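You operate a simulated robot arm through the tools that you are given. There is no shell and no other tool. Be economical: measure what you need, move in short steps, check, and stop when the job is done.

The job below is to be done with a simulated robot arm. You get a single attempt, and the scene is never put back.

## Task
Plug the keyboard in, switch keyboard and dock on, and press Enter.
Fine: the grey plug goes into the free dock socket; leave dock and monitor on, showing DESKTOP.

Only the result counts: the job must be done as asked and must still hold three seconds after the hand-in. Knocking over, shifting, dropping, spilling or breaking anything else fails it.

## Robot
A 6-joint arm with a two-finger parallel gripper, fixed in place. Base frame: the origin is at the foot of the arm, x ahead of it, y to its left, z up; the work surface is at about z = 740. Units: mm, rad, N and s.
With the tool pointing down near the work surface it reaches from about 260 to 680 mm from the base axis. Its first joint turns from -1.152 to 1.152 rad. Payload 2.9 kg.
The TCP is the grasp point between the finger pads, 30 mm short of the fingertips. In the tool frame z runs along the fingers and y along their closing line. Largest opening 110 mm; finger width 20, thickness 10; the body of the gripper, 48 by 112 mm, starts 55 mm behind the TCP.
Orientation is that of the tool frame in the base frame, as a unit quaternion [w, x, y, z]. With the fingers straight down and closing along the base's y, the tool's x points along the base's -x, its y along +y and its z along -z.

## Interface
- The arm moves only by the tool apply_moves. Its argument "plan" is a list of rows, each a list of 7 numbers: the shift along the base's x, y, z in mm, then the turn, a rotation vector about the base's x, y, z in rad, then the closure in counts, from 0 (fully open) to 255 (shut). In form: [[tx, ty, tz, rx, ry, rz, claw], ...]. A call has 1 to 10 rows; each row is the pose to reach, as a shift and turn from the pose commanded when the call began. A row lasts 0.2 s, in which the tool goes at most 50 mm and 0.15 rad; a call with a longer step from one row to the next is refused whole, and so is a gripper value outside its range. A pose out of reach is approached as far as the arm can. The call stops where the force on the tool passes 40 N (or 10 N more than at its start, if that is more) or the arm is blocked; 0.2 s more then pass. The fingers move at their own pace (about 108 mm/s each) and stop on an object; they squeeze with about 21 N. The grip force told is the motor's: it shows also when the fingers shut on nothing. Time passes only in rows, and 0.2 s behind the last, so rows that repeat a pose let the fingers close. The reply holds the time, the measured pose of the TCP, the force on the tool along the base axes, the opening and the grip force, in the units named above and with some noise, with the torque about the TCP (base axes, N m) and any sound that the robot's microphone picked up.
- Cameras (640 x 400 px; columns grow to the right, rows downward): "scene" is fixed at [95, 447.4, 1387.1]; the picture's right is [-0.77, -0.64, 0.00], its down [-0.37, 0.44, -0.82] and it looks along [0.52, -0.63, -0.58] (base axes); focal length 371 px, centre (320, 200). "wrist" rides on the gripper at [72, 17, -103] in the tool frame; the picture's right is [-0.23, 0.97, 0.00], its down [-0.76, -0.18, -0.62] and it looks along [-0.61, -0.14, 0.78] (tool axes); focal length 222 px, centre (320, 200). There is no depth. A picture from a camera that has moved, and an enlarged one, comes with that camera's place and axes in the base frame and with its lens. The place of the scene camera against the robot may be out by one fixed shift of up to 25 mm in any direction.
- capture(camera): a new picture of that camera. The clock stands still meanwhile.
- inspect(camera, box): a new picture of the part [left, top, right, bottom] of that camera's present view, enlarged. The clock stands still meanwhile.
- hand_in(): hands the job in; it is judged then, once.

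Work in short steps. Places have to be worked out from the pictures, the camera data and where the tool is seen: move nearer, look again, correct. Check each grasp and each placing, and mend what went wrong. You have 120 turns and 76 pictures in all, those below and enlarged ones among them. Open the gripper and draw the arm clear of the work before you hand the job in, unless the task says otherwise; then end with one line.

The tools are called after "Call:" as name(argument=value, ...) on one line, values as JSON. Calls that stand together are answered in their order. apply_moves: Moves the arm, as the interface text tells. Its arguments: {"type":"object","properties":{"plan":{"type":"array"}},"required":["plan"]} The other tools are called the same way: capture (camera) takes a picture; inspect (camera, box) takes an enlarged picture of a part of a camera's view; hand_in () hands the job in.

At the start:

```text
t: 0.0
tool_pos: [431.3, -221.2, 1086.2]
tool_rot: [0.0, 0.0, 1.0, 0.0]
ft_force: [-0.4, -0.2, 0.3]
torque: [0.0, 0.03, -0.03]
opening: 109.8
gripper_force: 0.0
```

scene: 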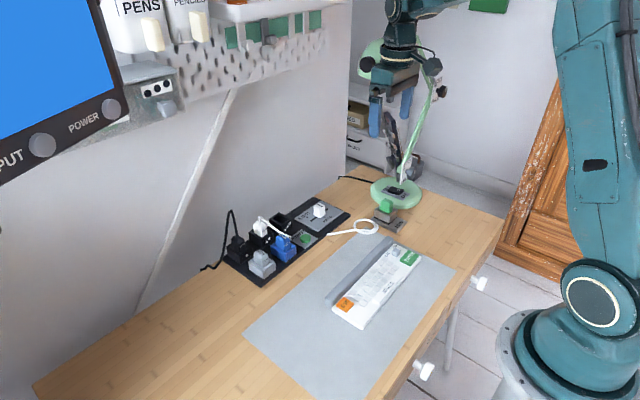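
wrist: 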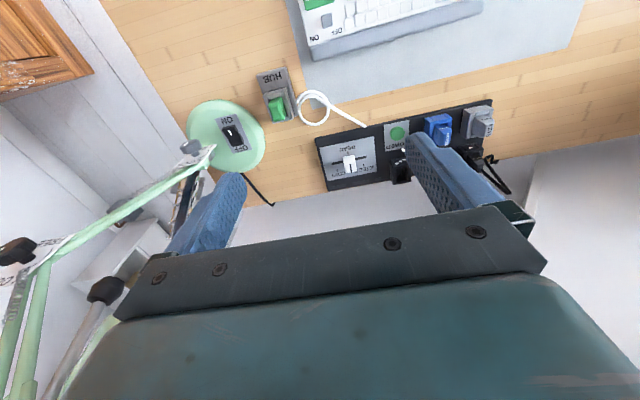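

The scene shows a dock/power panel at the back of the desk, a keyboard, a monitor with INPUT/POWER knobs. I'll look closer at the main parts.

Call:
inspect(camera="scene", box=[200, 170, 440, 320])

Call:
inspect(camera="scene", box=[0, 0, 240, 150])

Call:
inspect(camera="wrist", box=[180, 0, 520, 212])

```text
2.67 times, centred on (320, 245) of scene
camera zoom: at [95.0, 447.4, 1387.1], right [-0.77, -0.64, 0.0], down [-0.37, 0.44, -0.82], along [0.52, -0.63, -0.58], focal length 989 px, centre (320, 80)
```

zoom: 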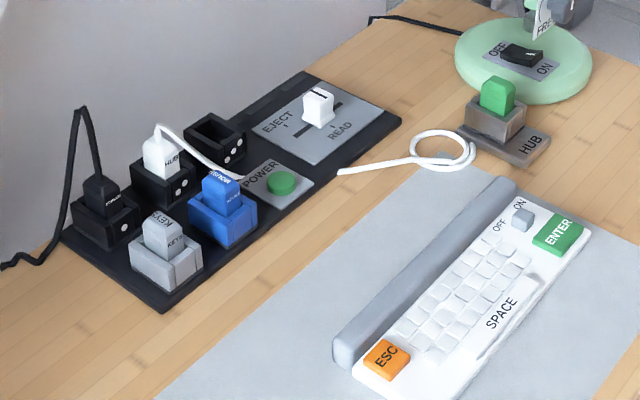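

```text
2.67 times, centred on (120, 75) of scene
camera zoom: at [95.0, 447.4, 1387.1], right [-0.77, -0.64, 0.0], down [-0.37, 0.44, -0.82], along [0.52, -0.63, -0.58], focal length 989 px, centre (853, 533)
```

zoom: 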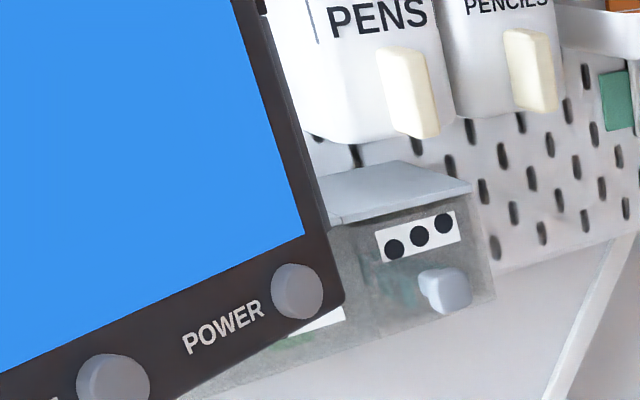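

```text
1.88 times, centred on (350, 106) of wrist
camera zoom: at [358.7, -204.3, 1188.4], right [0.23, 0.97, 0.0], down [0.76, -0.18, 0.62], along [0.61, -0.14, -0.78], focal length 418 px, centre (264, 377)
```

zoom: 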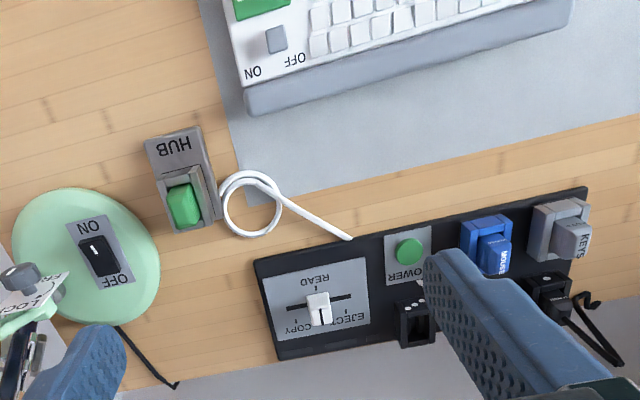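

The dock panel is around x 560–650, y −100–70. I'll move in over it with a lower, nearer view.

Call:
apply_moves(plan=[[17, 32, -24, 0, 0, 0, 0], [34, 64, -48, 0, 0, 0, 0], [51, 96, -72, 0, 0, 0, 0], [68, 128, -96, 0, 0, 0, 0], [85, 160, -120, 0, 0, 0, 0], [100, 190, -140, 0, 0, 0, 0], [100, 190, -140, 0, 0, 0, 0]])

Call:
capture(camera="wrist")

```text
t: 1.6
tool_pos: [535.6, -36.1, 946.3]
tool_rot: [0.001, 0.0, 1.0, -0.001]
ft_force: [-0.1, 0.3, 0.7]
torque: [0.03, -0.02, 0.0]
opening: 109.9
gripper_force: 0.1
```

```text
70 pictures are left
camera wrist: at [462.5, -19.0, 1048.8], right [0.23, 0.97, 0.0], down [0.76, -0.18, 0.62], along [0.61, -0.14, -0.78], focal length 222 px, centre (320, 200)
```

wrist: 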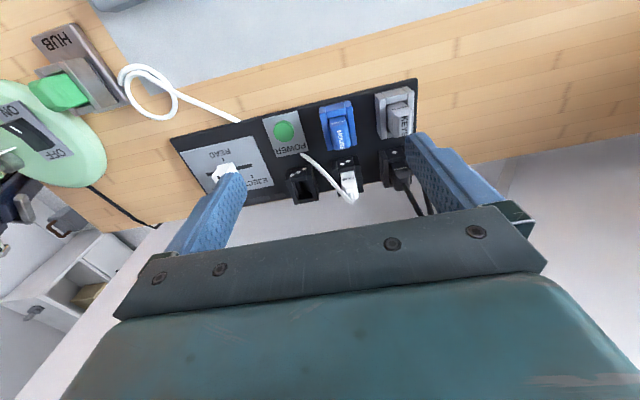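

Call:
inspect(camera="wrist", box=[230, 70, 440, 215])

Call:
inspect(camera="scene", box=[215, 195, 325, 290])

```text
2.76 times, centred on (335, 142) of wrist
camera zoom: at [462.5, -19.0, 1048.8], right [0.23, 0.97, 0.0], down [0.76, -0.18, 0.62], along [0.61, -0.14, -0.78], focal length 613 px, centre (279, 359)
```

zoom: 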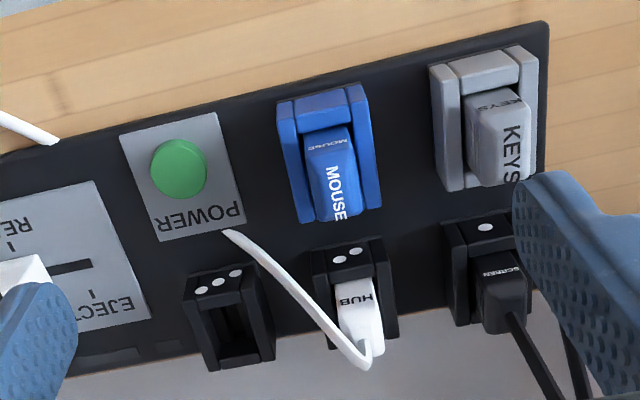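

```text
4.21 times, centred on (270, 242) of scene
camera zoom: at [95.0, 447.5, 1387.1], right [-0.77, -0.64, 0.0], down [-0.37, 0.44, -0.82], along [0.52, -0.63, -0.58], focal length 1561 px, centre (530, 21)
```

zoom: 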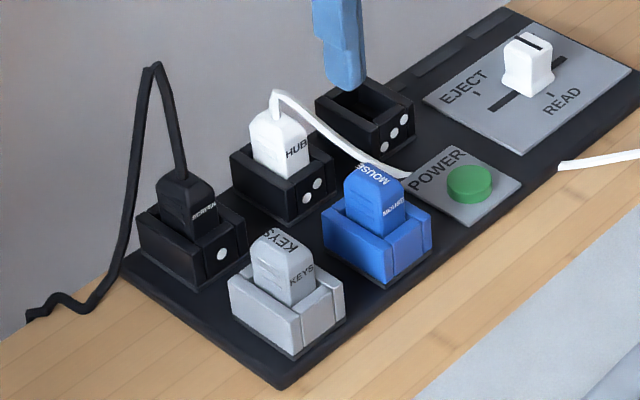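

Sockets 1 (screen) and 2 (hub) are filled; 3 is free; KEYS and MOUSE plugs are parked in coloured holders. Now I need a look at the monitor, so I pull back, rise and tilt the tool towards it.

Call:
apply_moves(plan=[[-19, 10, 25, 0, -0.1, 0, 0], [-38, 40, 45, 0, -0.2, 0, 0], [-57, 70, 65, 0, -0.3, 0, 0], [-76, 100, 85, 0, -0.43, 0, 0], [-95, 130, 105, 0, -0.56, 0, 0], [-114, 165, 125, 0, -0.7, 0, 0], [-130, 200, 140, 0, -0.84, 0, 0], [-140, 230, 155, 0, -0.97, 0, 0], [-140, 230, 155, 0, -0.97, 0, 0]])

Call:
capture(camera="wrist")

```text
t: 3.6
tool_pos: [390.2, 198.4, 1101.0]
tool_rot: [0.468, 0.001, 0.884, 0.0]
ft_force: [0.6, 0.4, 0.6]
torque: [0.02, -0.04, -0.02]
opening: 110.2
gripper_force: 0.2
```

```text
67 pictures are left
camera wrist: at [263.3, 215.3, 1099.2], right [0.13, 0.97, 0.19], down [-0.09, -0.18, 0.98], along [0.99, -0.14, 0.06], focal length 222 px, centre (320, 200)
```

wrist: 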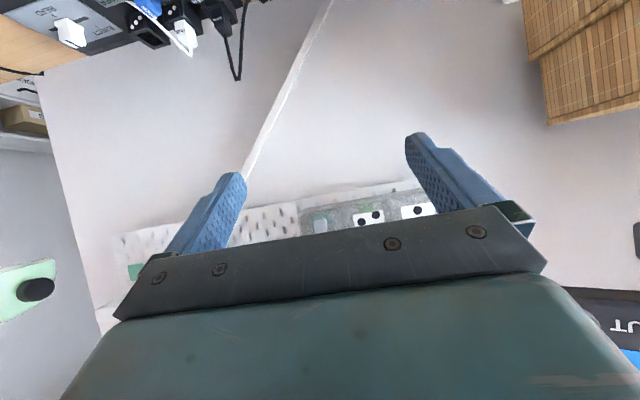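

The monitor sits nearer and to the left (INPUT label about x 430, y 385, z 1240). I back away from it and turn the wrist camera up-left to see its screen.

Call:
apply_moves(plan=[[-20, -25, -10, 0.02, -0.06, 0.11, 0], [-30, -50, -20, 0.05, -0.12, 0.22, 0], [-40, -70, -30, 0.07, -0.18, 0.33, 0], [-50, -90, -40, 0.09, -0.24, 0.44, 0], [-60, -100, -50, 0.11, -0.3, 0.55, 0], [-60, -100, -50, 0.13, -0.36, 0.65, 0], [-60, -100, -50, 0.14, -0.4, 0.7, 0], [-60, -100, -50, 0.14, -0.4, 0.7, 0]])

Call:
capture(camera="wrist")

```text
t: 5.4
tool_pos: [404.8, 79.2, 1054.8]
tool_rot: [0.6, -0.27, 0.72, 0.22]
ft_force: [-0.5, 0.4, 0.6]
torque: [0.0, 0.02, -0.02]
opening: 110.1
gripper_force: 0.1
out of reach, approached as far as the arm can: row 2, 3, 4, 5, 6, 7, 8
```

```text
66 pictures are left
camera wrist: at [308.2, 17.7, 1002.4], right [-0.6, 0.77, 0.22], down [-0.25, -0.44, 0.86], along [0.76, 0.47, 0.45], focal length 222 px, centre (320, 200)
```

wrist: 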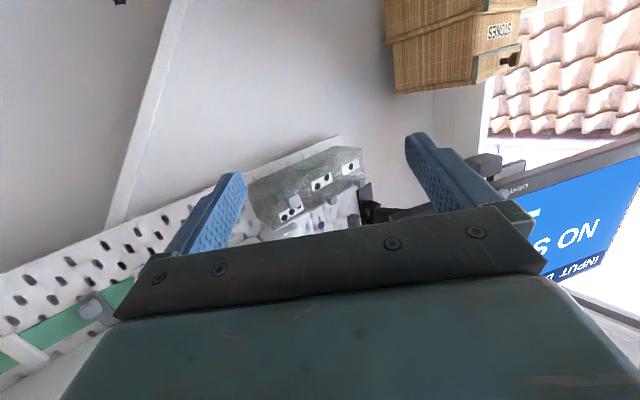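

The monitor reads something like "NO SIGNAL / INPUT…". I zoom in on it and on the wall box.

Call:
inspect(camera="wrist", box=[480, 150, 640, 300])

Call:
inspect(camera="wrist", box=[240, 130, 400, 240])

```text
2.67 times, centred on (560, 225) of wrist
camera zoom: at [308.2, 17.7, 1002.4], right [-0.6, 0.77, 0.22], down [-0.25, -0.44, 0.86], along [0.76, 0.47, 0.45], focal length 592 px, centre (-320, 133)
```

zoom: 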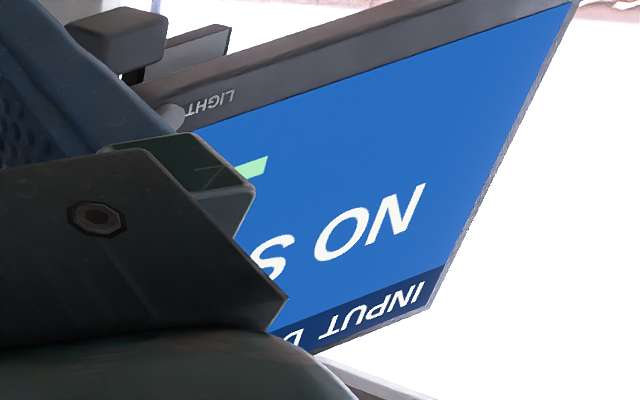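

```text
3.64 times, centred on (320, 185) of wrist
camera zoom: at [308.2, 17.7, 1002.4], right [-0.6, 0.77, 0.22], down [-0.25, -0.44, 0.86], along [0.76, 0.47, 0.45], focal length 808 px, centre (320, 254)
```

zoom: 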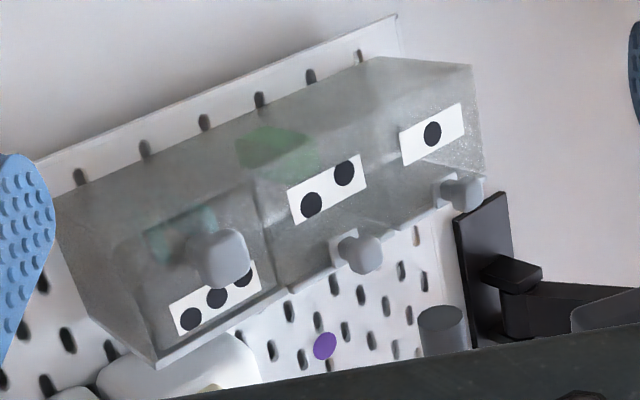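

The screen shows "NO SIGNAL, INPUT D…", so the dock is off; the wall boxes are just drawers. I return the tool to pointing down and go near the grey plug (estimated at x 565, y 52).

Call:
apply_moves(plan=[[0, -5, 0, -0.044, 0.12, -0.054, 0], [0, -10, 0, -0.088, 0.241, -0.108, 0], [10, -10, -10, -0.132, 0.361, -0.163, 0], [20, -15, -20, -0.176, 0.482, -0.217, 0], [30, -20, -30, -0.22, 0.603, -0.271, 0], [40, -20, -40, -0.265, 0.724, -0.326, 0], [50, -25, -50, -0.309, 0.844, -0.38, 0], [60, -30, -60, -0.353, 0.965, -0.434, 0], [70, -30, -70, -0.398, 1.086, -0.489, 0], [80, -30, -80, -0.442, 1.206, -0.543, 0]])

```text
t: 7.6
tool_pos: [491.6, 54.1, 975.5]
tool_rot: [0.059, -0.026, 0.998, 0.02]
ft_force: [0.8, 0.4, -0.7]
torque: [-0.03, 0.01, 0.01]
opening: 109.9
gripper_force: 0.2
```

Nearly upright. I finish the rotation and lower above the plug for a look.

Call:
apply_moves(plan=[[20, -1, -40, -0.044, 0.121, -0.054, 0], [38, -2, -80, -0.044, 0.121, -0.054, 0], [38, -2, -80, -0.044, 0.121, -0.054, 0]])

Call:
capture(camera="wrist")

```text
t: 8.4
tool_pos: [532.9, 52.5, 894.6]
tool_rot: [-0.001, 0.001, 1.0, -0.001]
ft_force: [0.6, -0.3, -0.2]
torque: [-0.02, -0.02, -0.01]
opening: 110.1
gripper_force: 0.0
```

```text
63 pictures are left
camera wrist: at [459.6, 70.0, 997.7], right [0.23, 0.97, 0.0], down [0.76, -0.18, 0.62], along [0.61, -0.14, -0.78], focal length 222 px, centre (320, 200)
```

wrist: 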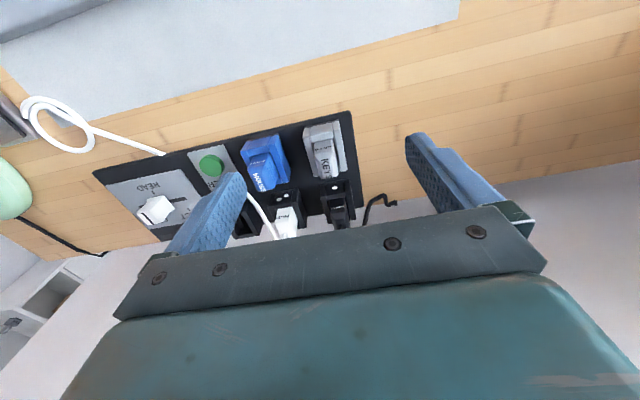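

Call:
inspect(camera="wrist", box=[225, 100, 385, 240])

```text
2.86 times, centred on (305, 170) of wrist
camera zoom: at [459.6, 70.0, 997.7], right [0.23, 0.97, 0.0], down [0.76, -0.18, 0.62], along [0.61, -0.14, -0.78], focal length 635 px, centre (363, 286)
```

zoom: 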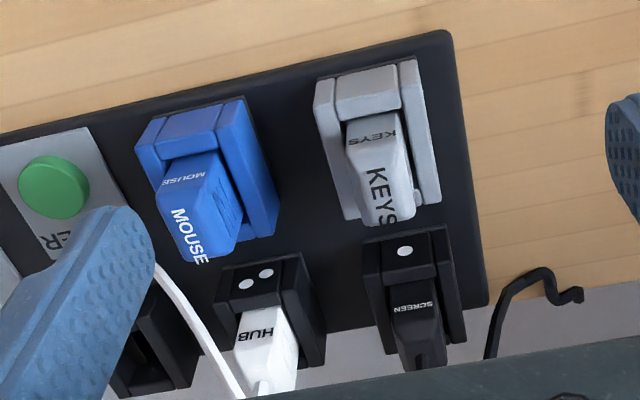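

Triangulating two views puts the grey plug's top at about (570, 51, 800), with its holder's rim near z 770. I move directly above with a narrower opening and check.

Call:
apply_moves(plan=[[20, -1, -20, 0, 0, 0, 116], [37, -1, -45, 0, 0, 0, 116], [37, -1, -45, 0, 0, 0, 116], [37, -1, -45, 0, 0, 0, 116]])

Call:
capture(camera="wrist")

Call:
inspect(camera="scene", box=[215, 175, 335, 290])

```text
t: 9.4
tool_pos: [568.9, 51.5, 851.6]
tool_rot: [-0.001, 0.0, 1.0, 0.0]
ft_force: [0.9, -0.2, 0.5]
torque: [0.04, -0.01, -0.02]
opening: 60.2
gripper_force: 0.1
```

```text
61 pictures are left
camera wrist: at [496.3, 69.8, 954.2], right [0.23, 0.97, 0.0], down [0.76, -0.18, 0.62], along [0.61, -0.14, -0.78], focal length 222 px, centre (320, 200)
```

wrist: 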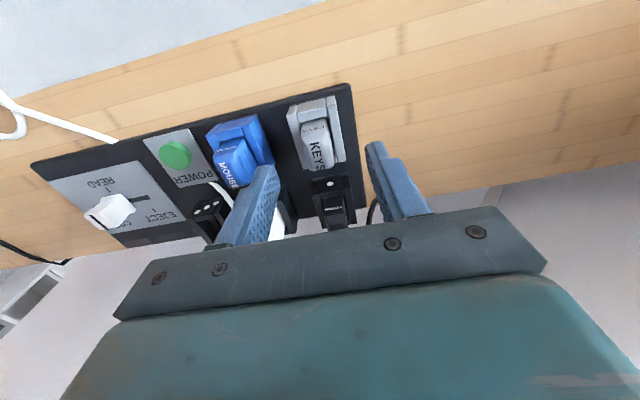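

```text
3.48 times, centred on (275, 232) of scene
camera zoom: at [95.0, 447.4, 1387.1], right [-0.77, -0.64, 0.0], down [-0.37, 0.44, -0.82], along [0.52, -0.63, -0.58], focal length 1290 px, centre (476, 87)
```

zoom: 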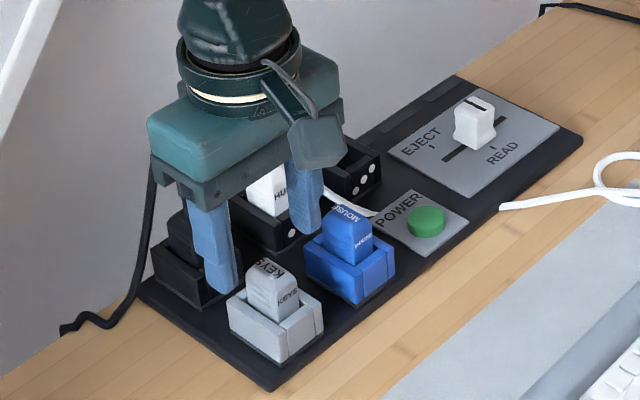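

Call:
inspect(camera="wrist", box=[200, 80, 400, 240])

```text
2.50 times, centred on (300, 160) of wrist
camera zoom: at [496.3, 69.8, 954.2], right [0.23, 0.97, 0.0], down [0.76, -0.18, 0.62], along [0.61, -0.14, -0.78], focal length 555 px, centre (370, 300)
```

zoom: 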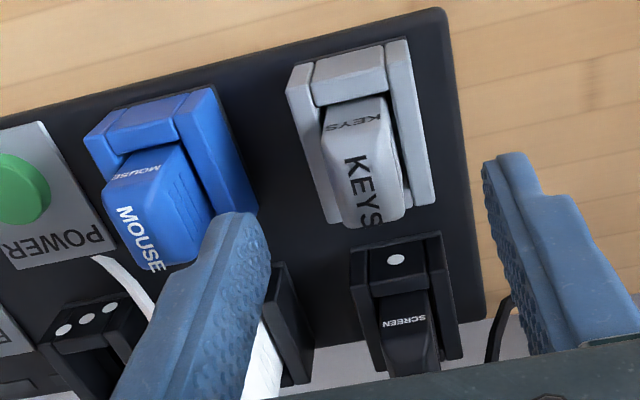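

The plug centre measures (569.5, 51.7), about 18.5 mm wide; well aligned. I descend so tips are at about z 777, then close.

Call:
apply_moves(plan=[[0, 0, -22, 0, 0, 0, 116], [0, 0, -36, 0, 0, 0, 116], [0, 0, -44, 0, 0, 0, 116], [0, 0, -44, 0, 0, 0, 116]])

Call:
apply_moves(plan=[[0, 0, 0, 0, 0, 0, 200], [0, 0, 0, 0, 0, 0, 255], [0, 0, 0, 0, 0, 0, 255], [0, 0, 0, 0, 0, 0, 255]])

Call:
inspect(camera="scene", box=[215, 175, 335, 290])

```text
t: 10.4
tool_pos: [568.3, 52.2, 807.1]
tool_rot: [-0.001, -0.001, 1.0, -0.001]
ft_force: [-0.1, -0.6, 0.1]
torque: [-0.04, 0.0, 0.02]
opening: 60.2
gripper_force: 0.0
```

```text
t: 11.4
tool_pos: [567.7, 49.8, 808.0]
tool_rot: [-0.001, 0.003, 1.0, -0.003]
ft_force: [2.3, -23.7, -2.9]
torque: [-0.3, -0.12, 0.71]
opening: 39.8
gripper_force: 44.6
```

```text
3.48 times, centred on (275, 232) of scene
camera zoom: at [95.1, 446.9, 1387.3], right [-0.77, -0.64, 0.0], down [-0.37, 0.44, -0.82], along [0.52, -0.63, -0.58], focal length 1290 px, centre (476, 87)
```

zoom: 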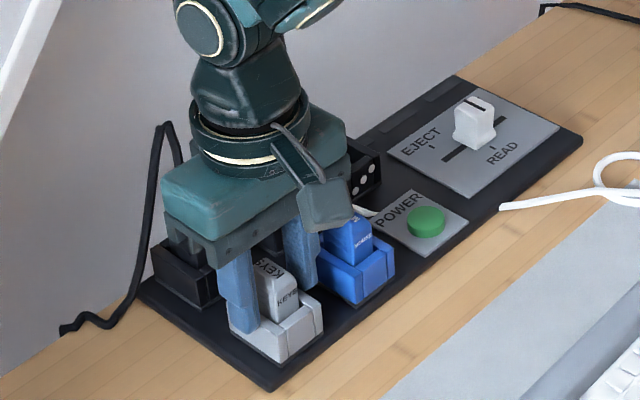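

The opening of 39.8 mm means I closed on the holder walls, which are higher than thought, and the centre is a bit lower in y. I open and rise 10 mm.

Call:
apply_moves(plan=[[0, 0, 0, 0, 0, 0, 116], [0, 0, 0, 0, 0, 0, 116], [0, -1.5, 9, 0, 0, 0, 116], [0, -1.5, 9, 0, 0, 0, 116]])

Call:
inspect(camera="wrist", box=[200, 80, 400, 240])

```text
t: 12.4
tool_pos: [566.0, 51.0, 815.6]
tool_rot: [-0.001, 0.0, 1.0, -0.002]
ft_force: [-0.6, -0.2, 0.7]
torque: [-0.03, 0.03, -0.01]
opening: 60.1
gripper_force: 0.0
```

```text
2.50 times, centred on (300, 160) of wrist
camera zoom: at [493.6, 68.7, 917.8], right [0.23, 0.97, 0.0], down [0.76, -0.18, 0.62], along [0.6, -0.14, -0.78], focal length 555 px, centre (370, 300)
```

zoom: 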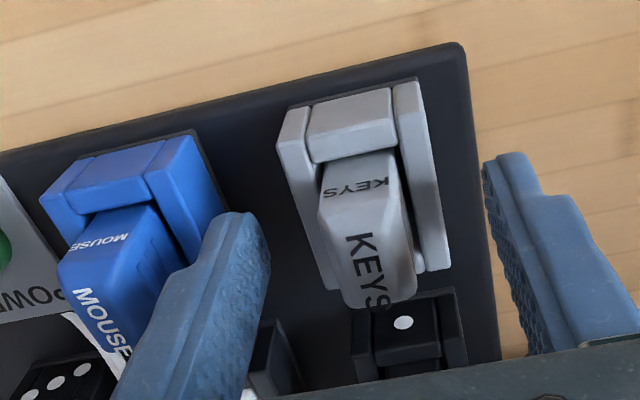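

Triangulating the KEYS text gives plug top centre (572, 50, 804). I correct by a few mm and close at tip height about 786.

Call:
apply_moves(plan=[[4.5, -1, 0, 0, 0, 0, 116], [4.5, -1, 0, 0, 0, 0, 200], [4.5, -1, 0, 0, 0, 0, 255], [4.5, -1, 0, 0, 0, 0, 255], [4.5, -1, 0, 0, 0, 0, 255]])

```text
t: 13.6
tool_pos: [570.0, 49.9, 815.0]
tool_rot: [-0.001, 0.001, 1.0, -0.001]
ft_force: [-0.4, 0.1, 2.8]
torque: [0.01, 0.0, 0.0]
opening: 18.9
gripper_force: 21.0
```

Gripped the plug (18.9 mm, no side force, so it is centred). I lift it straight up.

Call:
apply_moves(plan=[[0, 0, 10, 0, 0, 0, 255], [0, 0, 25, 0, 0, 0, 255], [0, 0, 40, 0, 0, 0, 255], [0, 0, 60, 0, 0, 0, 255], [0, 0, 75, 0, 0, 0, 255], [0, 0, 75, 0, 0, 0, 255]])

Call:
inspect(camera="scene", box=[215, 155, 335, 290])

Call:
inspect(camera="wrist", box=[150, 80, 400, 240])

```text
t: 15.0
tool_pos: [570.9, 50.6, 889.7]
tool_rot: [-0.001, 0.0, 1.0, 0.0]
ft_force: [0.2, 0.0, -0.1]
torque: [0.0, 0.01, 0.04]
opening: 19.0
gripper_force: 21.3
```

```text
2.96 times, centred on (275, 222) of scene
camera zoom: at [95.0, 447.4, 1387.1], right [-0.77, -0.64, 0.0], down [-0.37, 0.44, -0.82], along [0.52, -0.63, -0.58], focal length 1099 px, centre (453, 133)
```

zoom: 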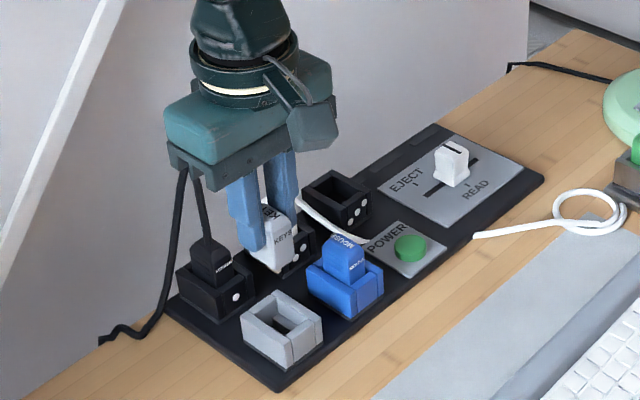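

```text
2.50 times, centred on (275, 160) of wrist
camera zoom: at [498.9, 67.8, 992.5], right [0.23, 0.97, 0.0], down [0.76, -0.18, 0.62], along [0.61, -0.14, -0.78], focal length 555 px, centre (432, 300)
```

zoom: 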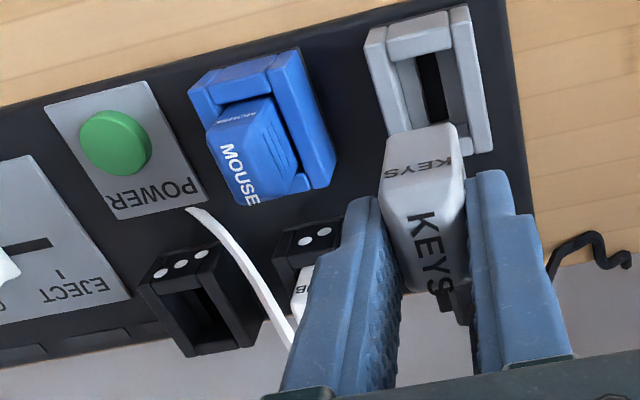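

The plug is out cleanly. I carry it high, past the blue plug, to a spot a little short of socket 3, and measure there.

Call:
apply_moves(plan=[[0, -20, 15, 0, 0, 0, 255], [0, -60, 15, 0, 0, 0, 255], [0, -100, 15, 0, 0, 0, 255], [0, -136, 15, 0, 0, 0, 255], [35, -136, 15, 0, 0, 0, 255], [68, -136, 15, 0, 0, 0, 255], [68, -136, 15, 0, 0, 0, 255]])

Call:
inspect(camera="scene", box=[225, 155, 345, 290])

Call:
inspect(camera="wrist", box=[220, 80, 470, 240])

```text
t: 16.6
tool_pos: [639.3, -85.1, 905.5]
tool_rot: [0.0, 0.0, 1.0, -0.001]
ft_force: [0.0, 0.1, -0.2]
torque: [-0.03, -0.02, -0.03]
opening: 18.8
gripper_force: 21.4
```

```text
2.96 times, centred on (285, 222) of scene
camera zoom: at [95.0, 447.4, 1387.1], right [-0.77, -0.64, 0.0], down [-0.37, 0.44, -0.82], along [0.52, -0.63, -0.58], focal length 1099 px, centre (424, 133)
```

zoom: 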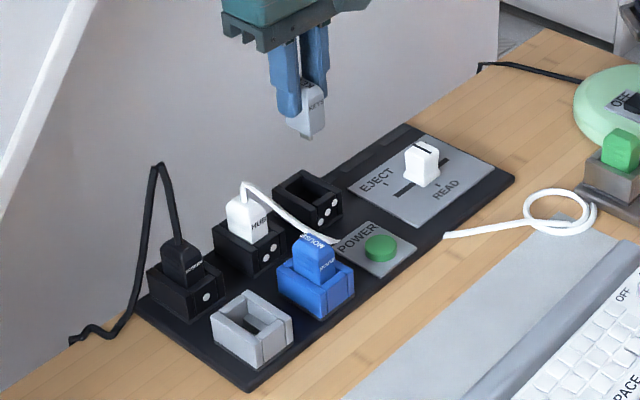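

```text
2.50 times, centred on (345, 160) of wrist
camera zoom: at [566.8, -67.1, 1007.8], right [0.23, 0.97, 0.0], down [0.76, -0.18, 0.62], along [0.6, -0.14, -0.78], focal length 555 px, centre (258, 300)
```

zoom: 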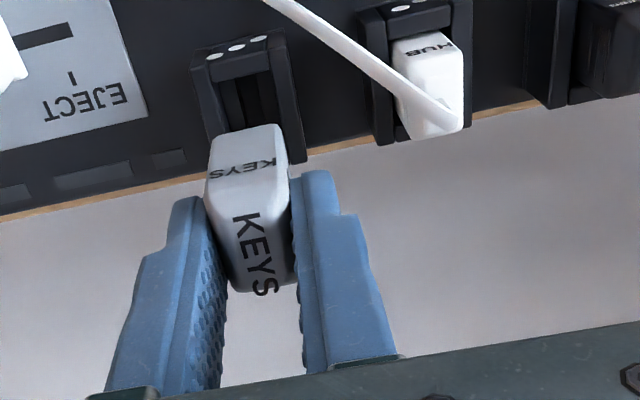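

Comparing with how the grey holder looked under the plug, the socket's seat should be at about TCP (644.5, −91.6). I shift there and come down part way to check.

Call:
apply_moves(plan=[[5, -6.5, 0, 0, 0, 0, 255], [5, -6.5, -15, 0, 0, 0, 255], [5, -6.5, -25, 0, 0, 0, 255], [5, -6.5, -25, 0, 0, 0, 255]])

Call:
inspect(camera="wrist", box=[240, 90, 400, 230])

Call:
inspect(camera="scene", box=[270, 165, 370, 245])

```text
t: 17.6
tool_pos: [645.3, -93.8, 879.3]
tool_rot: [-0.001, 0.001, 1.0, -0.001]
ft_force: [-0.2, 0.2, 0.0]
torque: [0.0, 0.01, 0.0]
opening: 19.0
gripper_force: 20.7
```

```text
2.86 times, centred on (320, 160) of wrist
camera zoom: at [572.0, -75.4, 983.2], right [0.23, 0.97, 0.0], down [0.76, -0.18, 0.62], along [0.61, -0.14, -0.78], focal length 635 px, centre (320, 314)
```

zoom: 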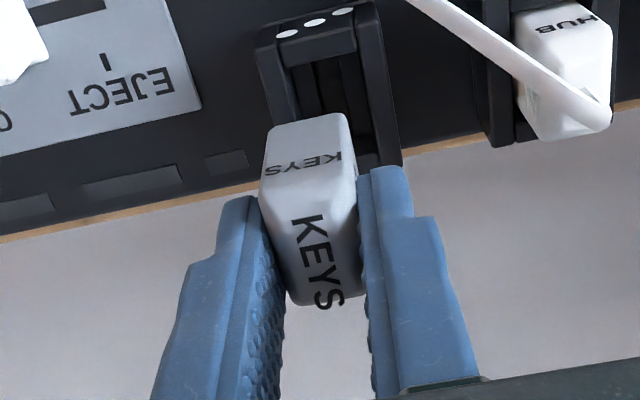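

```text
5.00 times, centred on (320, 205) of scene
camera zoom: at [95.0, 447.4, 1387.1], right [-0.77, -0.64, 0.0], down [-0.37, 0.44, -0.82], along [0.52, -0.63, -0.58], focal length 1854 px, centre (320, 175)
```

zoom: 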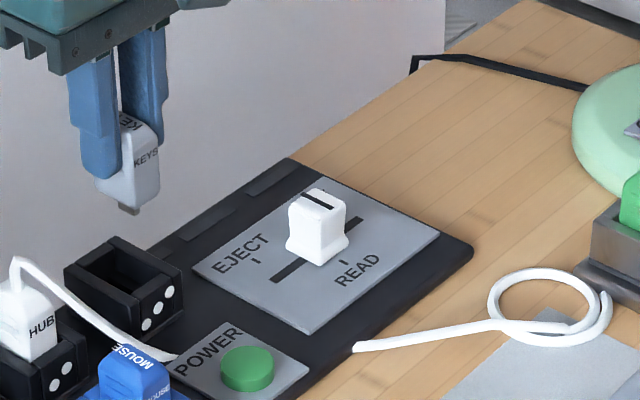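

The remaining offset is about +2 mm in y. I correct and come down close above the rim.

Call:
apply_moves(plan=[[0, 1.5, 0, 0, 0, 0, 255], [0, 1.5, -10, 0, 0, 0, 255], [0, 1.5, -18, 0, 0, 0, 255], [0, 1.5, -18, 0, 0, 0, 255]])

Call:
inspect(camera="wrist", box=[240, 90, 400, 230])

Call:
inspect(camera="scene", box=[270, 165, 350, 245])

```text
t: 18.6
tool_pos: [644.1, -91.8, 861.9]
tool_rot: [-0.001, 0.001, 1.0, -0.001]
ft_force: [0.3, 0.0, -0.3]
torque: [0.02, 0.0, 0.03]
opening: 18.7
gripper_force: 20.9
```

```text
2.86 times, centred on (320, 160) of wrist
camera zoom: at [571.0, -74.5, 965.3], right [0.23, 0.97, 0.0], down [0.76, -0.18, 0.62], along [0.61, -0.14, -0.78], focal length 635 px, centre (320, 314)
```

zoom: 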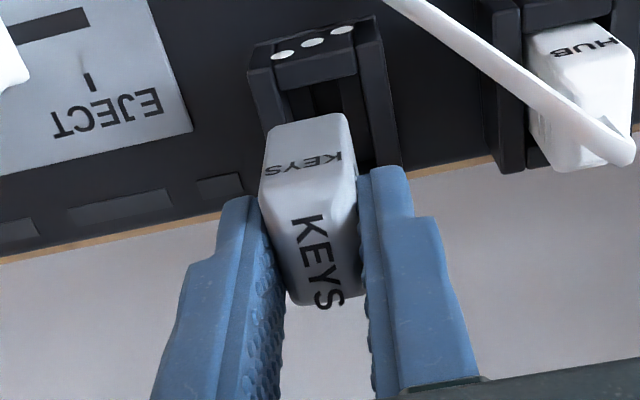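

```text
5.00 times, centred on (310, 205) of scene
camera zoom: at [95.0, 447.4, 1387.1], right [-0.77, -0.64, 0.0], down [-0.37, 0.44, -0.82], along [0.52, -0.63, -0.58], focal length 1854 px, centre (370, 175)
```

zoom: 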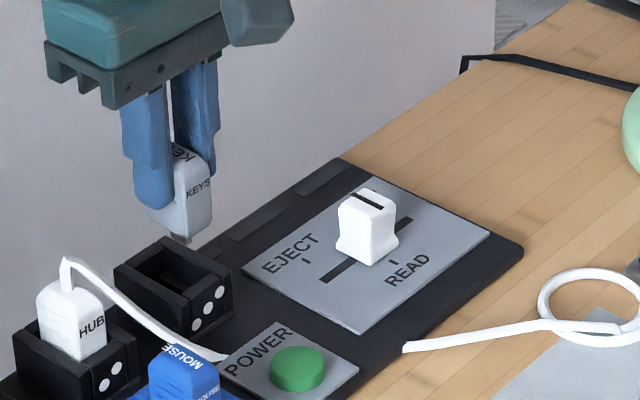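

Careful comparison leaves roughly +1 mm in y. I correct and descend gently, watching the force.

Call:
apply_moves(plan=[[0, 1, 0, 0, 0, 0, 255], [0, 1, -5, 0, 0, 0, 255], [0, 1, -10, 0, 0, 0, 255], [0, 1, -14, 0, 0, 0, 255], [0, 1, -18, 0, 0, 0, 255], [0, 1, -18, 0, 0, 0, 255]])

Call:
inspect(camera="wrist", box=[240, 90, 400, 230])

Call:
inspect(camera="scene", box=[270, 165, 350, 245])

```text
t: 20.0
tool_pos: [645.6, -92.0, 844.2]
tool_rot: [-0.001, 0.001, 1.0, -0.001]
ft_force: [-0.6, -1.0, -0.7]
torque: [-0.02, 0.02, 0.0]
opening: 18.8
gripper_force: 20.9
```

```text
2.86 times, centred on (320, 160) of wrist
camera zoom: at [571.4, -74.6, 946.9], right [0.23, 0.97, 0.0], down [0.76, -0.18, 0.62], along [0.61, -0.14, -0.78], focal length 635 px, centre (320, 314)
```

zoom: 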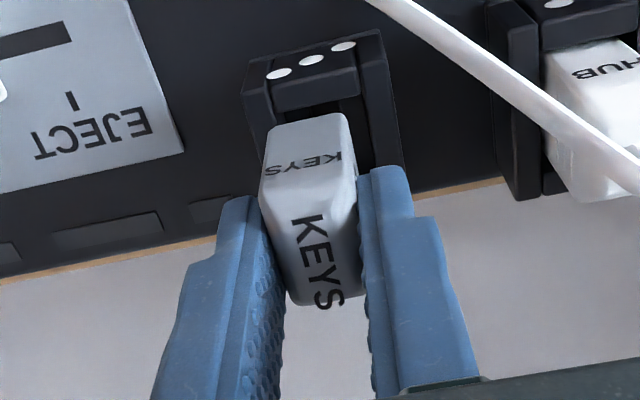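

```text
5.00 times, centred on (310, 205) of scene
camera zoom: at [95.0, 447.4, 1387.1], right [-0.77, -0.64, 0.0], down [-0.37, 0.44, -0.82], along [0.52, -0.63, -0.58], focal length 1854 px, centre (370, 175)
```

zoom: 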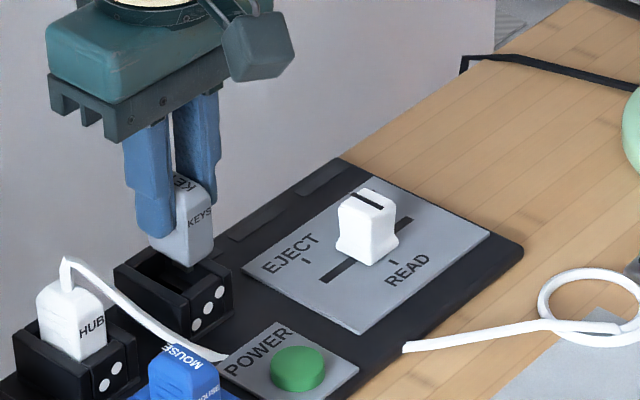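

Alignment looks right now (dots within a pixel or so of the expected place). I continue down in small steps.

Call:
apply_moves(plan=[[0, 0, -4, 0, 0, 0, 255], [0, 0, -8, 0, 0, 0, 255], [0, 0, -12, 0, 0, 0, 255], [0, 0, -16, 0, 0, 0, 255], [0, 0, -16, 0, 0, 0, 255]])

Call:
inspect(camera="scene", box=[270, 165, 350, 245])

```text
t: 21.2
tool_pos: [645.9, -91.6, 830.7]
tool_rot: [0.001, 0.0, 1.0, -0.001]
ft_force: [-1.5, 2.7, 16.5]
torque: [0.14, 0.27, -0.01]
opening: 18.9
gripper_force: 21.2
```

```text
5.00 times, centred on (310, 205) of scene
camera zoom: at [94.7, 447.5, 1387.1], right [-0.77, -0.64, 0.0], down [-0.37, 0.44, -0.82], along [0.52, -0.63, -0.58], focal length 1854 px, centre (370, 175)
```

zoom: 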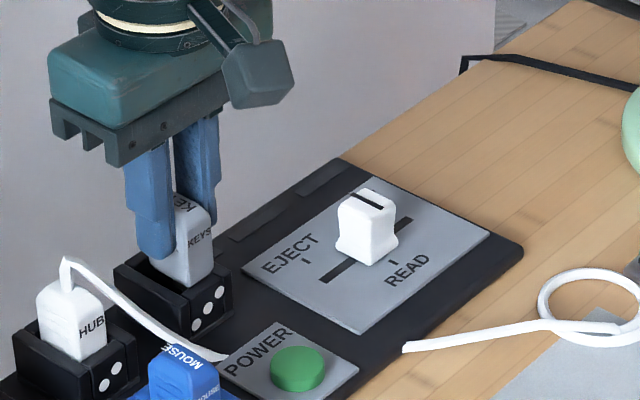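

Contact at 16 N, with the torque pointing to the front (−x) edge of the plug touching. I lift slightly, shift +1.5 mm in x and retry.

Call:
apply_moves(plan=[[0, 0, 5, 0, 0, 0, 255], [1.5, 0, 5, 0, 0, 0, 255], [1.5, 0, 1, 0, 0, 0, 255], [1.5, 0, -2, 0, 0, 0, 255], [1.5, 0, -4, 0, 0, 0, 255], [1.5, 0, -4, 0, 0, 0, 255]])

```text
t: 22.6
tool_pos: [647.4, -90.6, 826.1]
tool_rot: [0.002, 0.0, 1.0, -0.002]
ft_force: [4.3, -5.4, 15.6]
torque: [-0.2, 0.05, 0.05]
opening: 19.2
gripper_force: 21.1
```

Progress: the socket pushes the plug towards +x and −y. I follow that with a small correction and press a bit further.

Call:
apply_moves(plan=[[0.5, -0.5, 3, 0, 0, 0, 255], [1.2, -1, 2, 0, 0, 0, 255], [1.2, -1, -1, 0, 0, 0, 255], [1.2, -1, -3, 0, 0, 0, 255], [1.2, -1, -5, 0, 0, 0, 255], [1.2, -1, -5, 0, 0, 0, 255]])

Call:
inspect(camera="scene", box=[270, 165, 350, 245])

Call:
inspect(camera="wrist", box=[240, 90, 400, 230])

```text
t: 24.0
tool_pos: [649.1, -92.8, 817.8]
tool_rot: [0.0, 0.0, 1.0, -0.001]
ft_force: [4.6, 0.8, 15.9]
torque: [0.06, 0.08, -0.04]
opening: 19.3
gripper_force: 21.2
```

```text
5.00 times, centred on (310, 205) of scene
camera zoom: at [94.8, 447.5, 1387.1], right [-0.77, -0.64, 0.0], down [-0.37, 0.44, -0.82], along [0.52, -0.63, -0.58], focal length 1854 px, centre (370, 175)
```

zoom: 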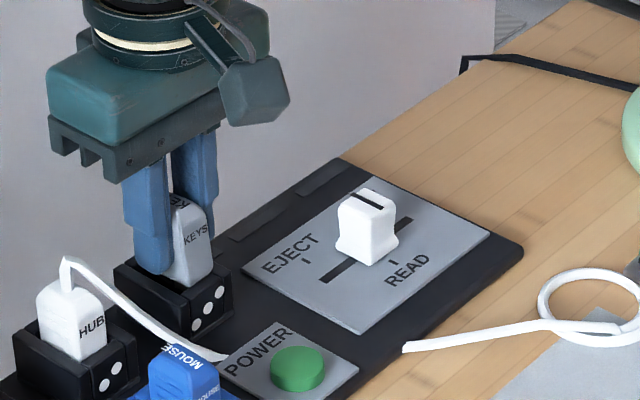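

```text
2.86 times, centred on (320, 160) of wrist
camera zoom: at [574.8, -74.6, 921.9], right [0.23, 0.97, 0.0], down [0.76, -0.18, 0.62], along [0.61, -0.14, -0.78], focal length 635 px, centre (320, 314)
```

zoom: 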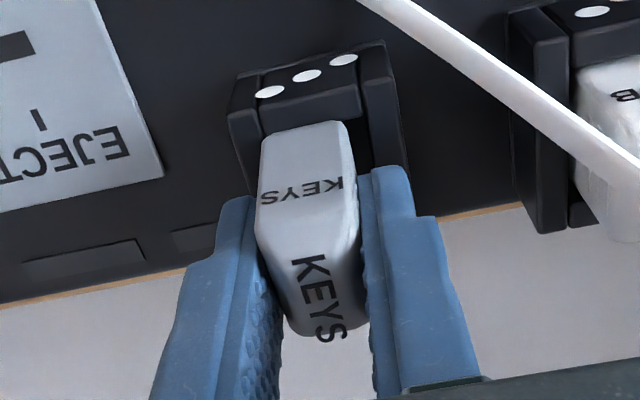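

The plug slipped up ~8 mm in the fingers and still stands about 11 mm proud: not seating yet. I lift it out and take a clearer look at the socket from further back, using the seated HUB plug as reference.

Call:
apply_moves(plan=[[0, 0, 10, 0, 0, 0, 255], [0, 0, 30, 0, 0, 0, 255], [0, 0, 60, 0, 0, 0, 255], [-25, 0, 75, 0, 0, 0, 255], [-55, 0, 75, 0, 0, 0, 255], [-55, 0, 75, 0, 0, 0, 255]])

Call:
inspect(camera="wrist", box=[220, 100, 420, 225])

```text
t: 25.4
tool_pos: [590.8, -94.8, 893.7]
tool_rot: [0.0, 0.0, 1.0, -0.002]
ft_force: [-1.1, 0.6, 0.3]
torque: [-0.02, 0.01, 0.0]
opening: 19.3
gripper_force: 21.0
```

```text
3.20 times, centred on (320, 162) of wrist
camera zoom: at [518.9, -76.0, 997.3], right [0.23, 0.97, 0.0], down [0.76, -0.18, 0.62], along [0.61, -0.14, -0.78], focal length 711 px, centre (320, 320)
```

zoom: 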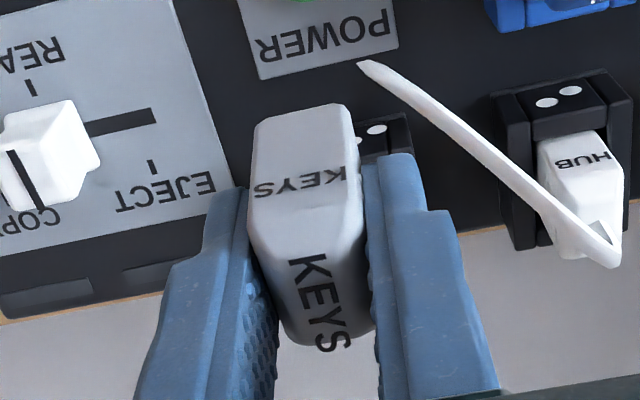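

The plug hides the socket; I sidestep 50 mm to −y for a clear view of sockets 2 and 3 together.

Call:
apply_moves(plan=[[0, -30, 0, 0, 0, 0, 255], [0, -55, 0, 0, 0, 0, 255], [0, -55, 0, 0, 0, 0, 255]])

Call:
inspect(camera="wrist", box=[320, 90, 480, 210])

```text
t: 26.2
tool_pos: [591.9, -149.4, 893.9]
tool_rot: [-0.002, 0.0, 1.0, 0.0]
ft_force: [-1.2, -0.1, -0.1]
torque: [0.0, 0.02, -0.03]
opening: 19.2
gripper_force: 20.9
```

```text
3.33 times, centred on (400, 150) of wrist
camera zoom: at [519.5, -131.0, 996.9], right [0.23, 0.97, 0.0], down [0.76, -0.18, 0.62], along [0.61, -0.14, -0.78], focal length 740 px, centre (53, 367)
```

zoom: 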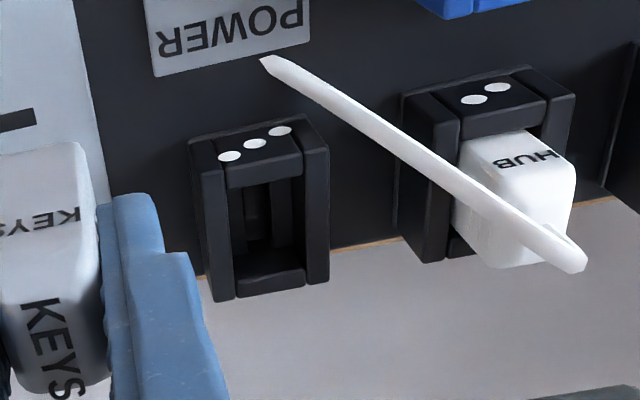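

From here the socket opening measures about 34 × 24 mm with its centre near (649, −88), so I was a few mm off in y. To remove height ambiguity, I take the identical view of the grey holder, whose seat position I know.

Call:
apply_moves(plan=[[-40, 15, 0, 0, 0, 0, 255], [-80, 45, 0, 0, 0, 0, 255], [-80, 90, 0, 0, 0, 0, 255], [-80, 135, 0, 0, 0, 0, 255], [-80, 138.4, 0, 0, 0, 0, 255], [-80, 138.4, 0, 0, 0, 0, 255]])

Call:
inspect(camera="wrist", box=[320, 90, 480, 210])

```text
t: 27.6
tool_pos: [513.0, -7.4, 893.0]
tool_rot: [-0.001, 0.0, 1.0, -0.001]
ft_force: [0.4, 0.2, -1.1]
torque: [-0.01, 0.0, 0.0]
opening: 19.4
gripper_force: 20.9
```

```text
3.33 times, centred on (400, 150) of wrist
camera zoom: at [440.2, 9.3, 996.2], right [0.23, 0.97, 0.0], down [0.76, -0.18, 0.62], along [0.61, -0.14, -0.78], focal length 740 px, centre (53, 367)
```

zoom: 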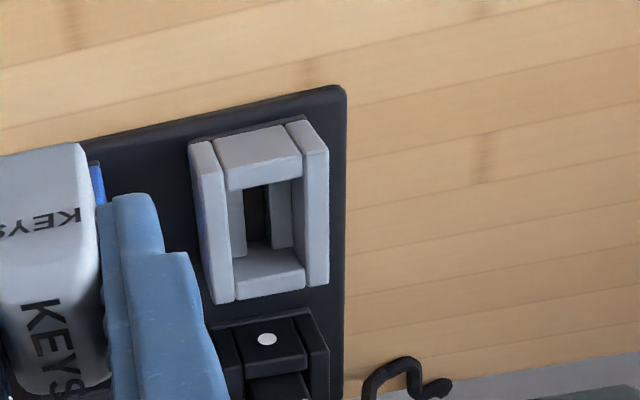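

The grey holder appears at identical pixels, so the commanded offset between the two views (80, −138.4) is the true seat offset; I had been about 4–6 mm short in x. I go to (79.5, −138.4) relative to the original grasp and come down near the rim.

Call:
apply_moves(plan=[[35, -20, 0, 0, 0, 0, 255], [70, -40, 0, 0, 0, 0, 255], [105, -60, 0, 0, 0, 0, 255], [138.8, -80.8, 0, 0, 0, 0, 255], [138.8, -80.8, -25, 0, 0, 0, 255], [138.8, -80.8, -50, 0, 0, 0, 255], [138.8, -80.8, -55, 0, 0, 0, 255], [138.8, -80.8, -55, 0, 0, 0, 255]])

Call:
inspect(camera="wrist", box=[240, 90, 400, 230])

```text
t: 29.4
tool_pos: [650.9, -89.3, 840.4]
tool_rot: [-0.002, 0.0, 1.0, -0.001]
ft_force: [0.5, -0.2, -0.6]
torque: [0.02, 0.02, 0.0]
opening: 19.3
gripper_force: 21.2
```

```text
2.86 times, centred on (320, 160) of wrist
camera zoom: at [578.6, -71.7, 943.2], right [0.23, 0.97, 0.0], down [0.76, -0.18, 0.62], along [0.61, -0.14, -0.78], focal length 635 px, centre (320, 314)
```

zoom: 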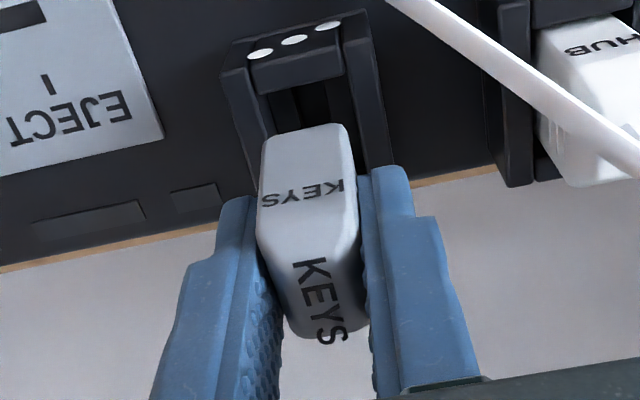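

Measured (651, −89), matching the opening centre. I descend gently.

Call:
apply_moves(plan=[[0, 0, -6, 0, 0, 0, 255], [0, 0, -12, 0, 0, 0, 255], [0, 0, -16, 0, 0, 0, 255], [0, 0, -20, 0, 0, 0, 255], [0, 0, -23, 0, 0, 0, 255], [0, 0, -25, 0, 0, 0, 255], [0, 0, -25, 0, 0, 0, 255]])

Call:
inspect(camera="scene", box=[270, 165, 350, 245])

```text
t: 31.0
tool_pos: [650.8, -89.9, 812.8]
tool_rot: [-0.001, 0.0, 1.0, -0.001]
ft_force: [0.0, -0.2, -0.2]
torque: [0.0, 0.03, -0.03]
opening: 19.2
gripper_force: 21.1
```

```text
5.00 times, centred on (310, 205) of scene
camera zoom: at [95.0, 447.4, 1387.1], right [-0.77, -0.64, 0.0], down [-0.37, 0.44, -0.82], along [0.52, -0.63, -0.58], focal length 1854 px, centre (370, 175)
```

zoom: 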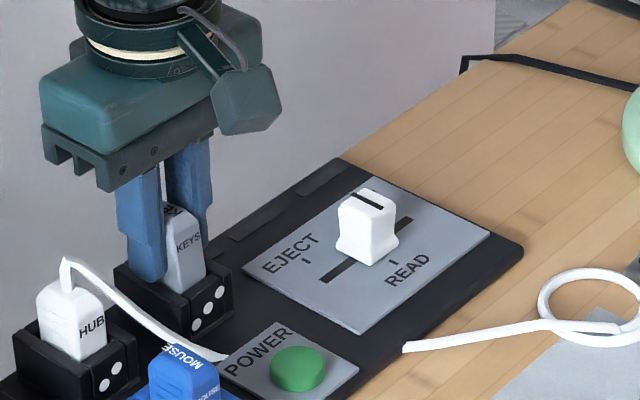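

No resistance: the plug is entering. A few mm more, watching for contact.

Call:
apply_moves(plan=[[0, 0, -2, 0, 0, 0, 255], [0, 0, -4, 0, 0, 0, 255], [0, 0, -4, 0, 0, 0, 255]])

```text
t: 31.8
tool_pos: [650.4, -89.8, 809.6]
tool_rot: [0.0, 0.0, 1.0, -0.001]
ft_force: [-3.5, -1.3, 4.0]
torque: [0.05, 0.01, 0.05]
opening: 19.1
gripper_force: 21.1
```

Light contact at 4 N with ~10 mm inserted. I release, rise clear, and look before pushing it home from above.

Call:
apply_moves(plan=[[0, 0, 0, 0, 0, 0, 162], [0, 0, 0, 0, 0, 0, 162], [0, 0, 20, 0, 0, 0, 162], [0, 0, 50, 0, 0, 0, 162], [0, 0, 50, 0, 0, 0, 162]])

Call:
inspect(camera="scene", box=[240, 175, 340, 265])

Call:
inspect(camera="wrist", box=[240, 90, 400, 230])

```text
t: 33.0
tool_pos: [652.0, -88.2, 859.7]
tool_rot: [-0.001, 0.001, 1.0, -0.001]
ft_force: [0.5, 0.8, -0.2]
torque: [0.02, -0.03, 0.0]
opening: 40.1
gripper_force: 0.2
```

```text
4.44 times, centred on (290, 220) of scene
camera zoom: at [95.0, 447.4, 1387.1], right [-0.77, -0.64, 0.0], down [-0.37, 0.44, -0.82], along [0.52, -0.63, -0.58], focal length 1648 px, centre (453, 111)
```

zoom: 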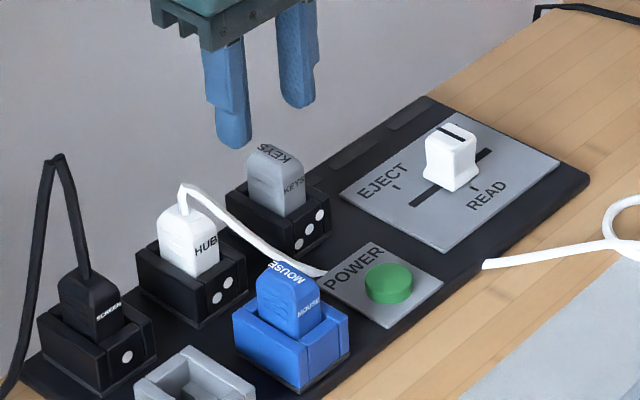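

```text
2.86 times, centred on (320, 160) of wrist
camera zoom: at [579.4, -71.7, 964.0], right [0.23, 0.97, 0.0], down [0.76, -0.18, 0.62], along [0.61, -0.14, -0.78], focal length 635 px, centre (320, 314)
```

zoom: 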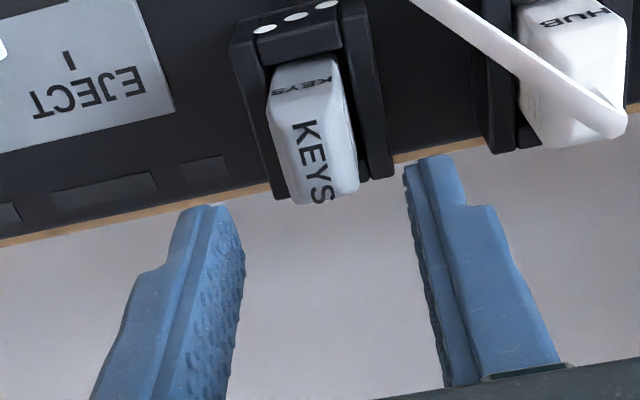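

The plug stands straight in socket 3. I shut the fingers and press on its top to seat it.

Call:
apply_moves(plan=[[0, 0, 0, 0, 0, 0, 255], [0, 0, 0, 0, 0, 0, 255], [0, 0, -10, 0, 0, 0, 255], [0, 0, -16, 0, 0, 0, 255], [0, 0, -20, 0, 0, 0, 255], [0, 0, -24, 0, 0, 0, 255], [0, 0, -27, 0, 0, 0, 255], [0, 0, -30, 0, 0, 0, 255], [0, 0, -30, 0, 0, 0, 255]])

```text
t: 34.7
tool_pos: [653.6, -89.5, 840.2]
tool_rot: [0.003, 0.0, 1.0, -0.002]
ft_force: [-3.2, 0.3, 5.6]
torque: [0.02, 0.19, 0.01]
opening: 0.0
gripper_force: 21.2
stopped in row 8: the force on the tool passed its limit at 45 N (the readings are from after the stop); the commanded pose is now the measured one
```

The push stopped at 45 N with the tips at about z 810. I rise and check how it sits relative to the others.

Call:
apply_moves(plan=[[0, 0, 20, 0, 0, 0, 255], [0, 0, 45, 0, 0, 0, 255], [-30, 0, 60, 0, 0, 0, 255], [-57, -55, 60, 0, 0, 0, 255], [-57, -55, 60, 0, 0, 0, 255]])

Call:
inspect(camera="scene", box=[240, 175, 340, 265])

Call:
inspect(camera="wrist", box=[320, 90, 480, 210])

```text
refused: row 4 steps farther than a row can; nothing moved
```

```text
4.44 times, centred on (290, 220) of scene
camera zoom: at [94.8, 447.5, 1387.1], right [-0.77, -0.64, 0.0], down [-0.37, 0.44, -0.82], along [0.52, -0.63, -0.58], focal length 1648 px, centre (453, 111)
```

zoom: 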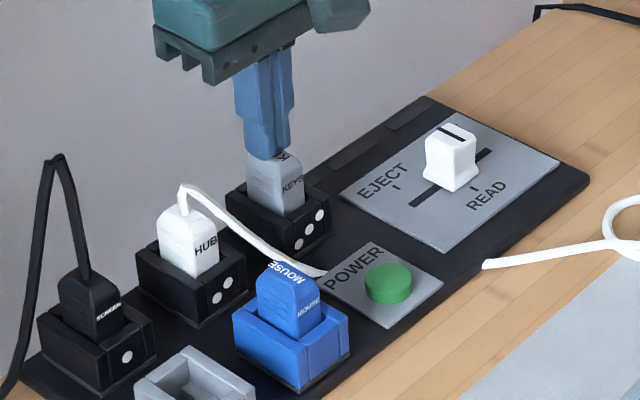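

```text
3.33 times, centred on (400, 150) of wrist
camera zoom: at [579.3, -71.6, 942.4], right [0.23, 0.97, 0.0], down [0.76, -0.18, 0.63], along [0.61, -0.14, -0.78], focal length 740 px, centre (53, 367)
```

zoom: 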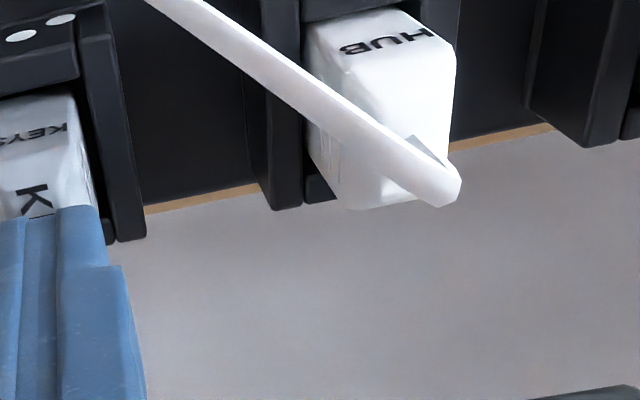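

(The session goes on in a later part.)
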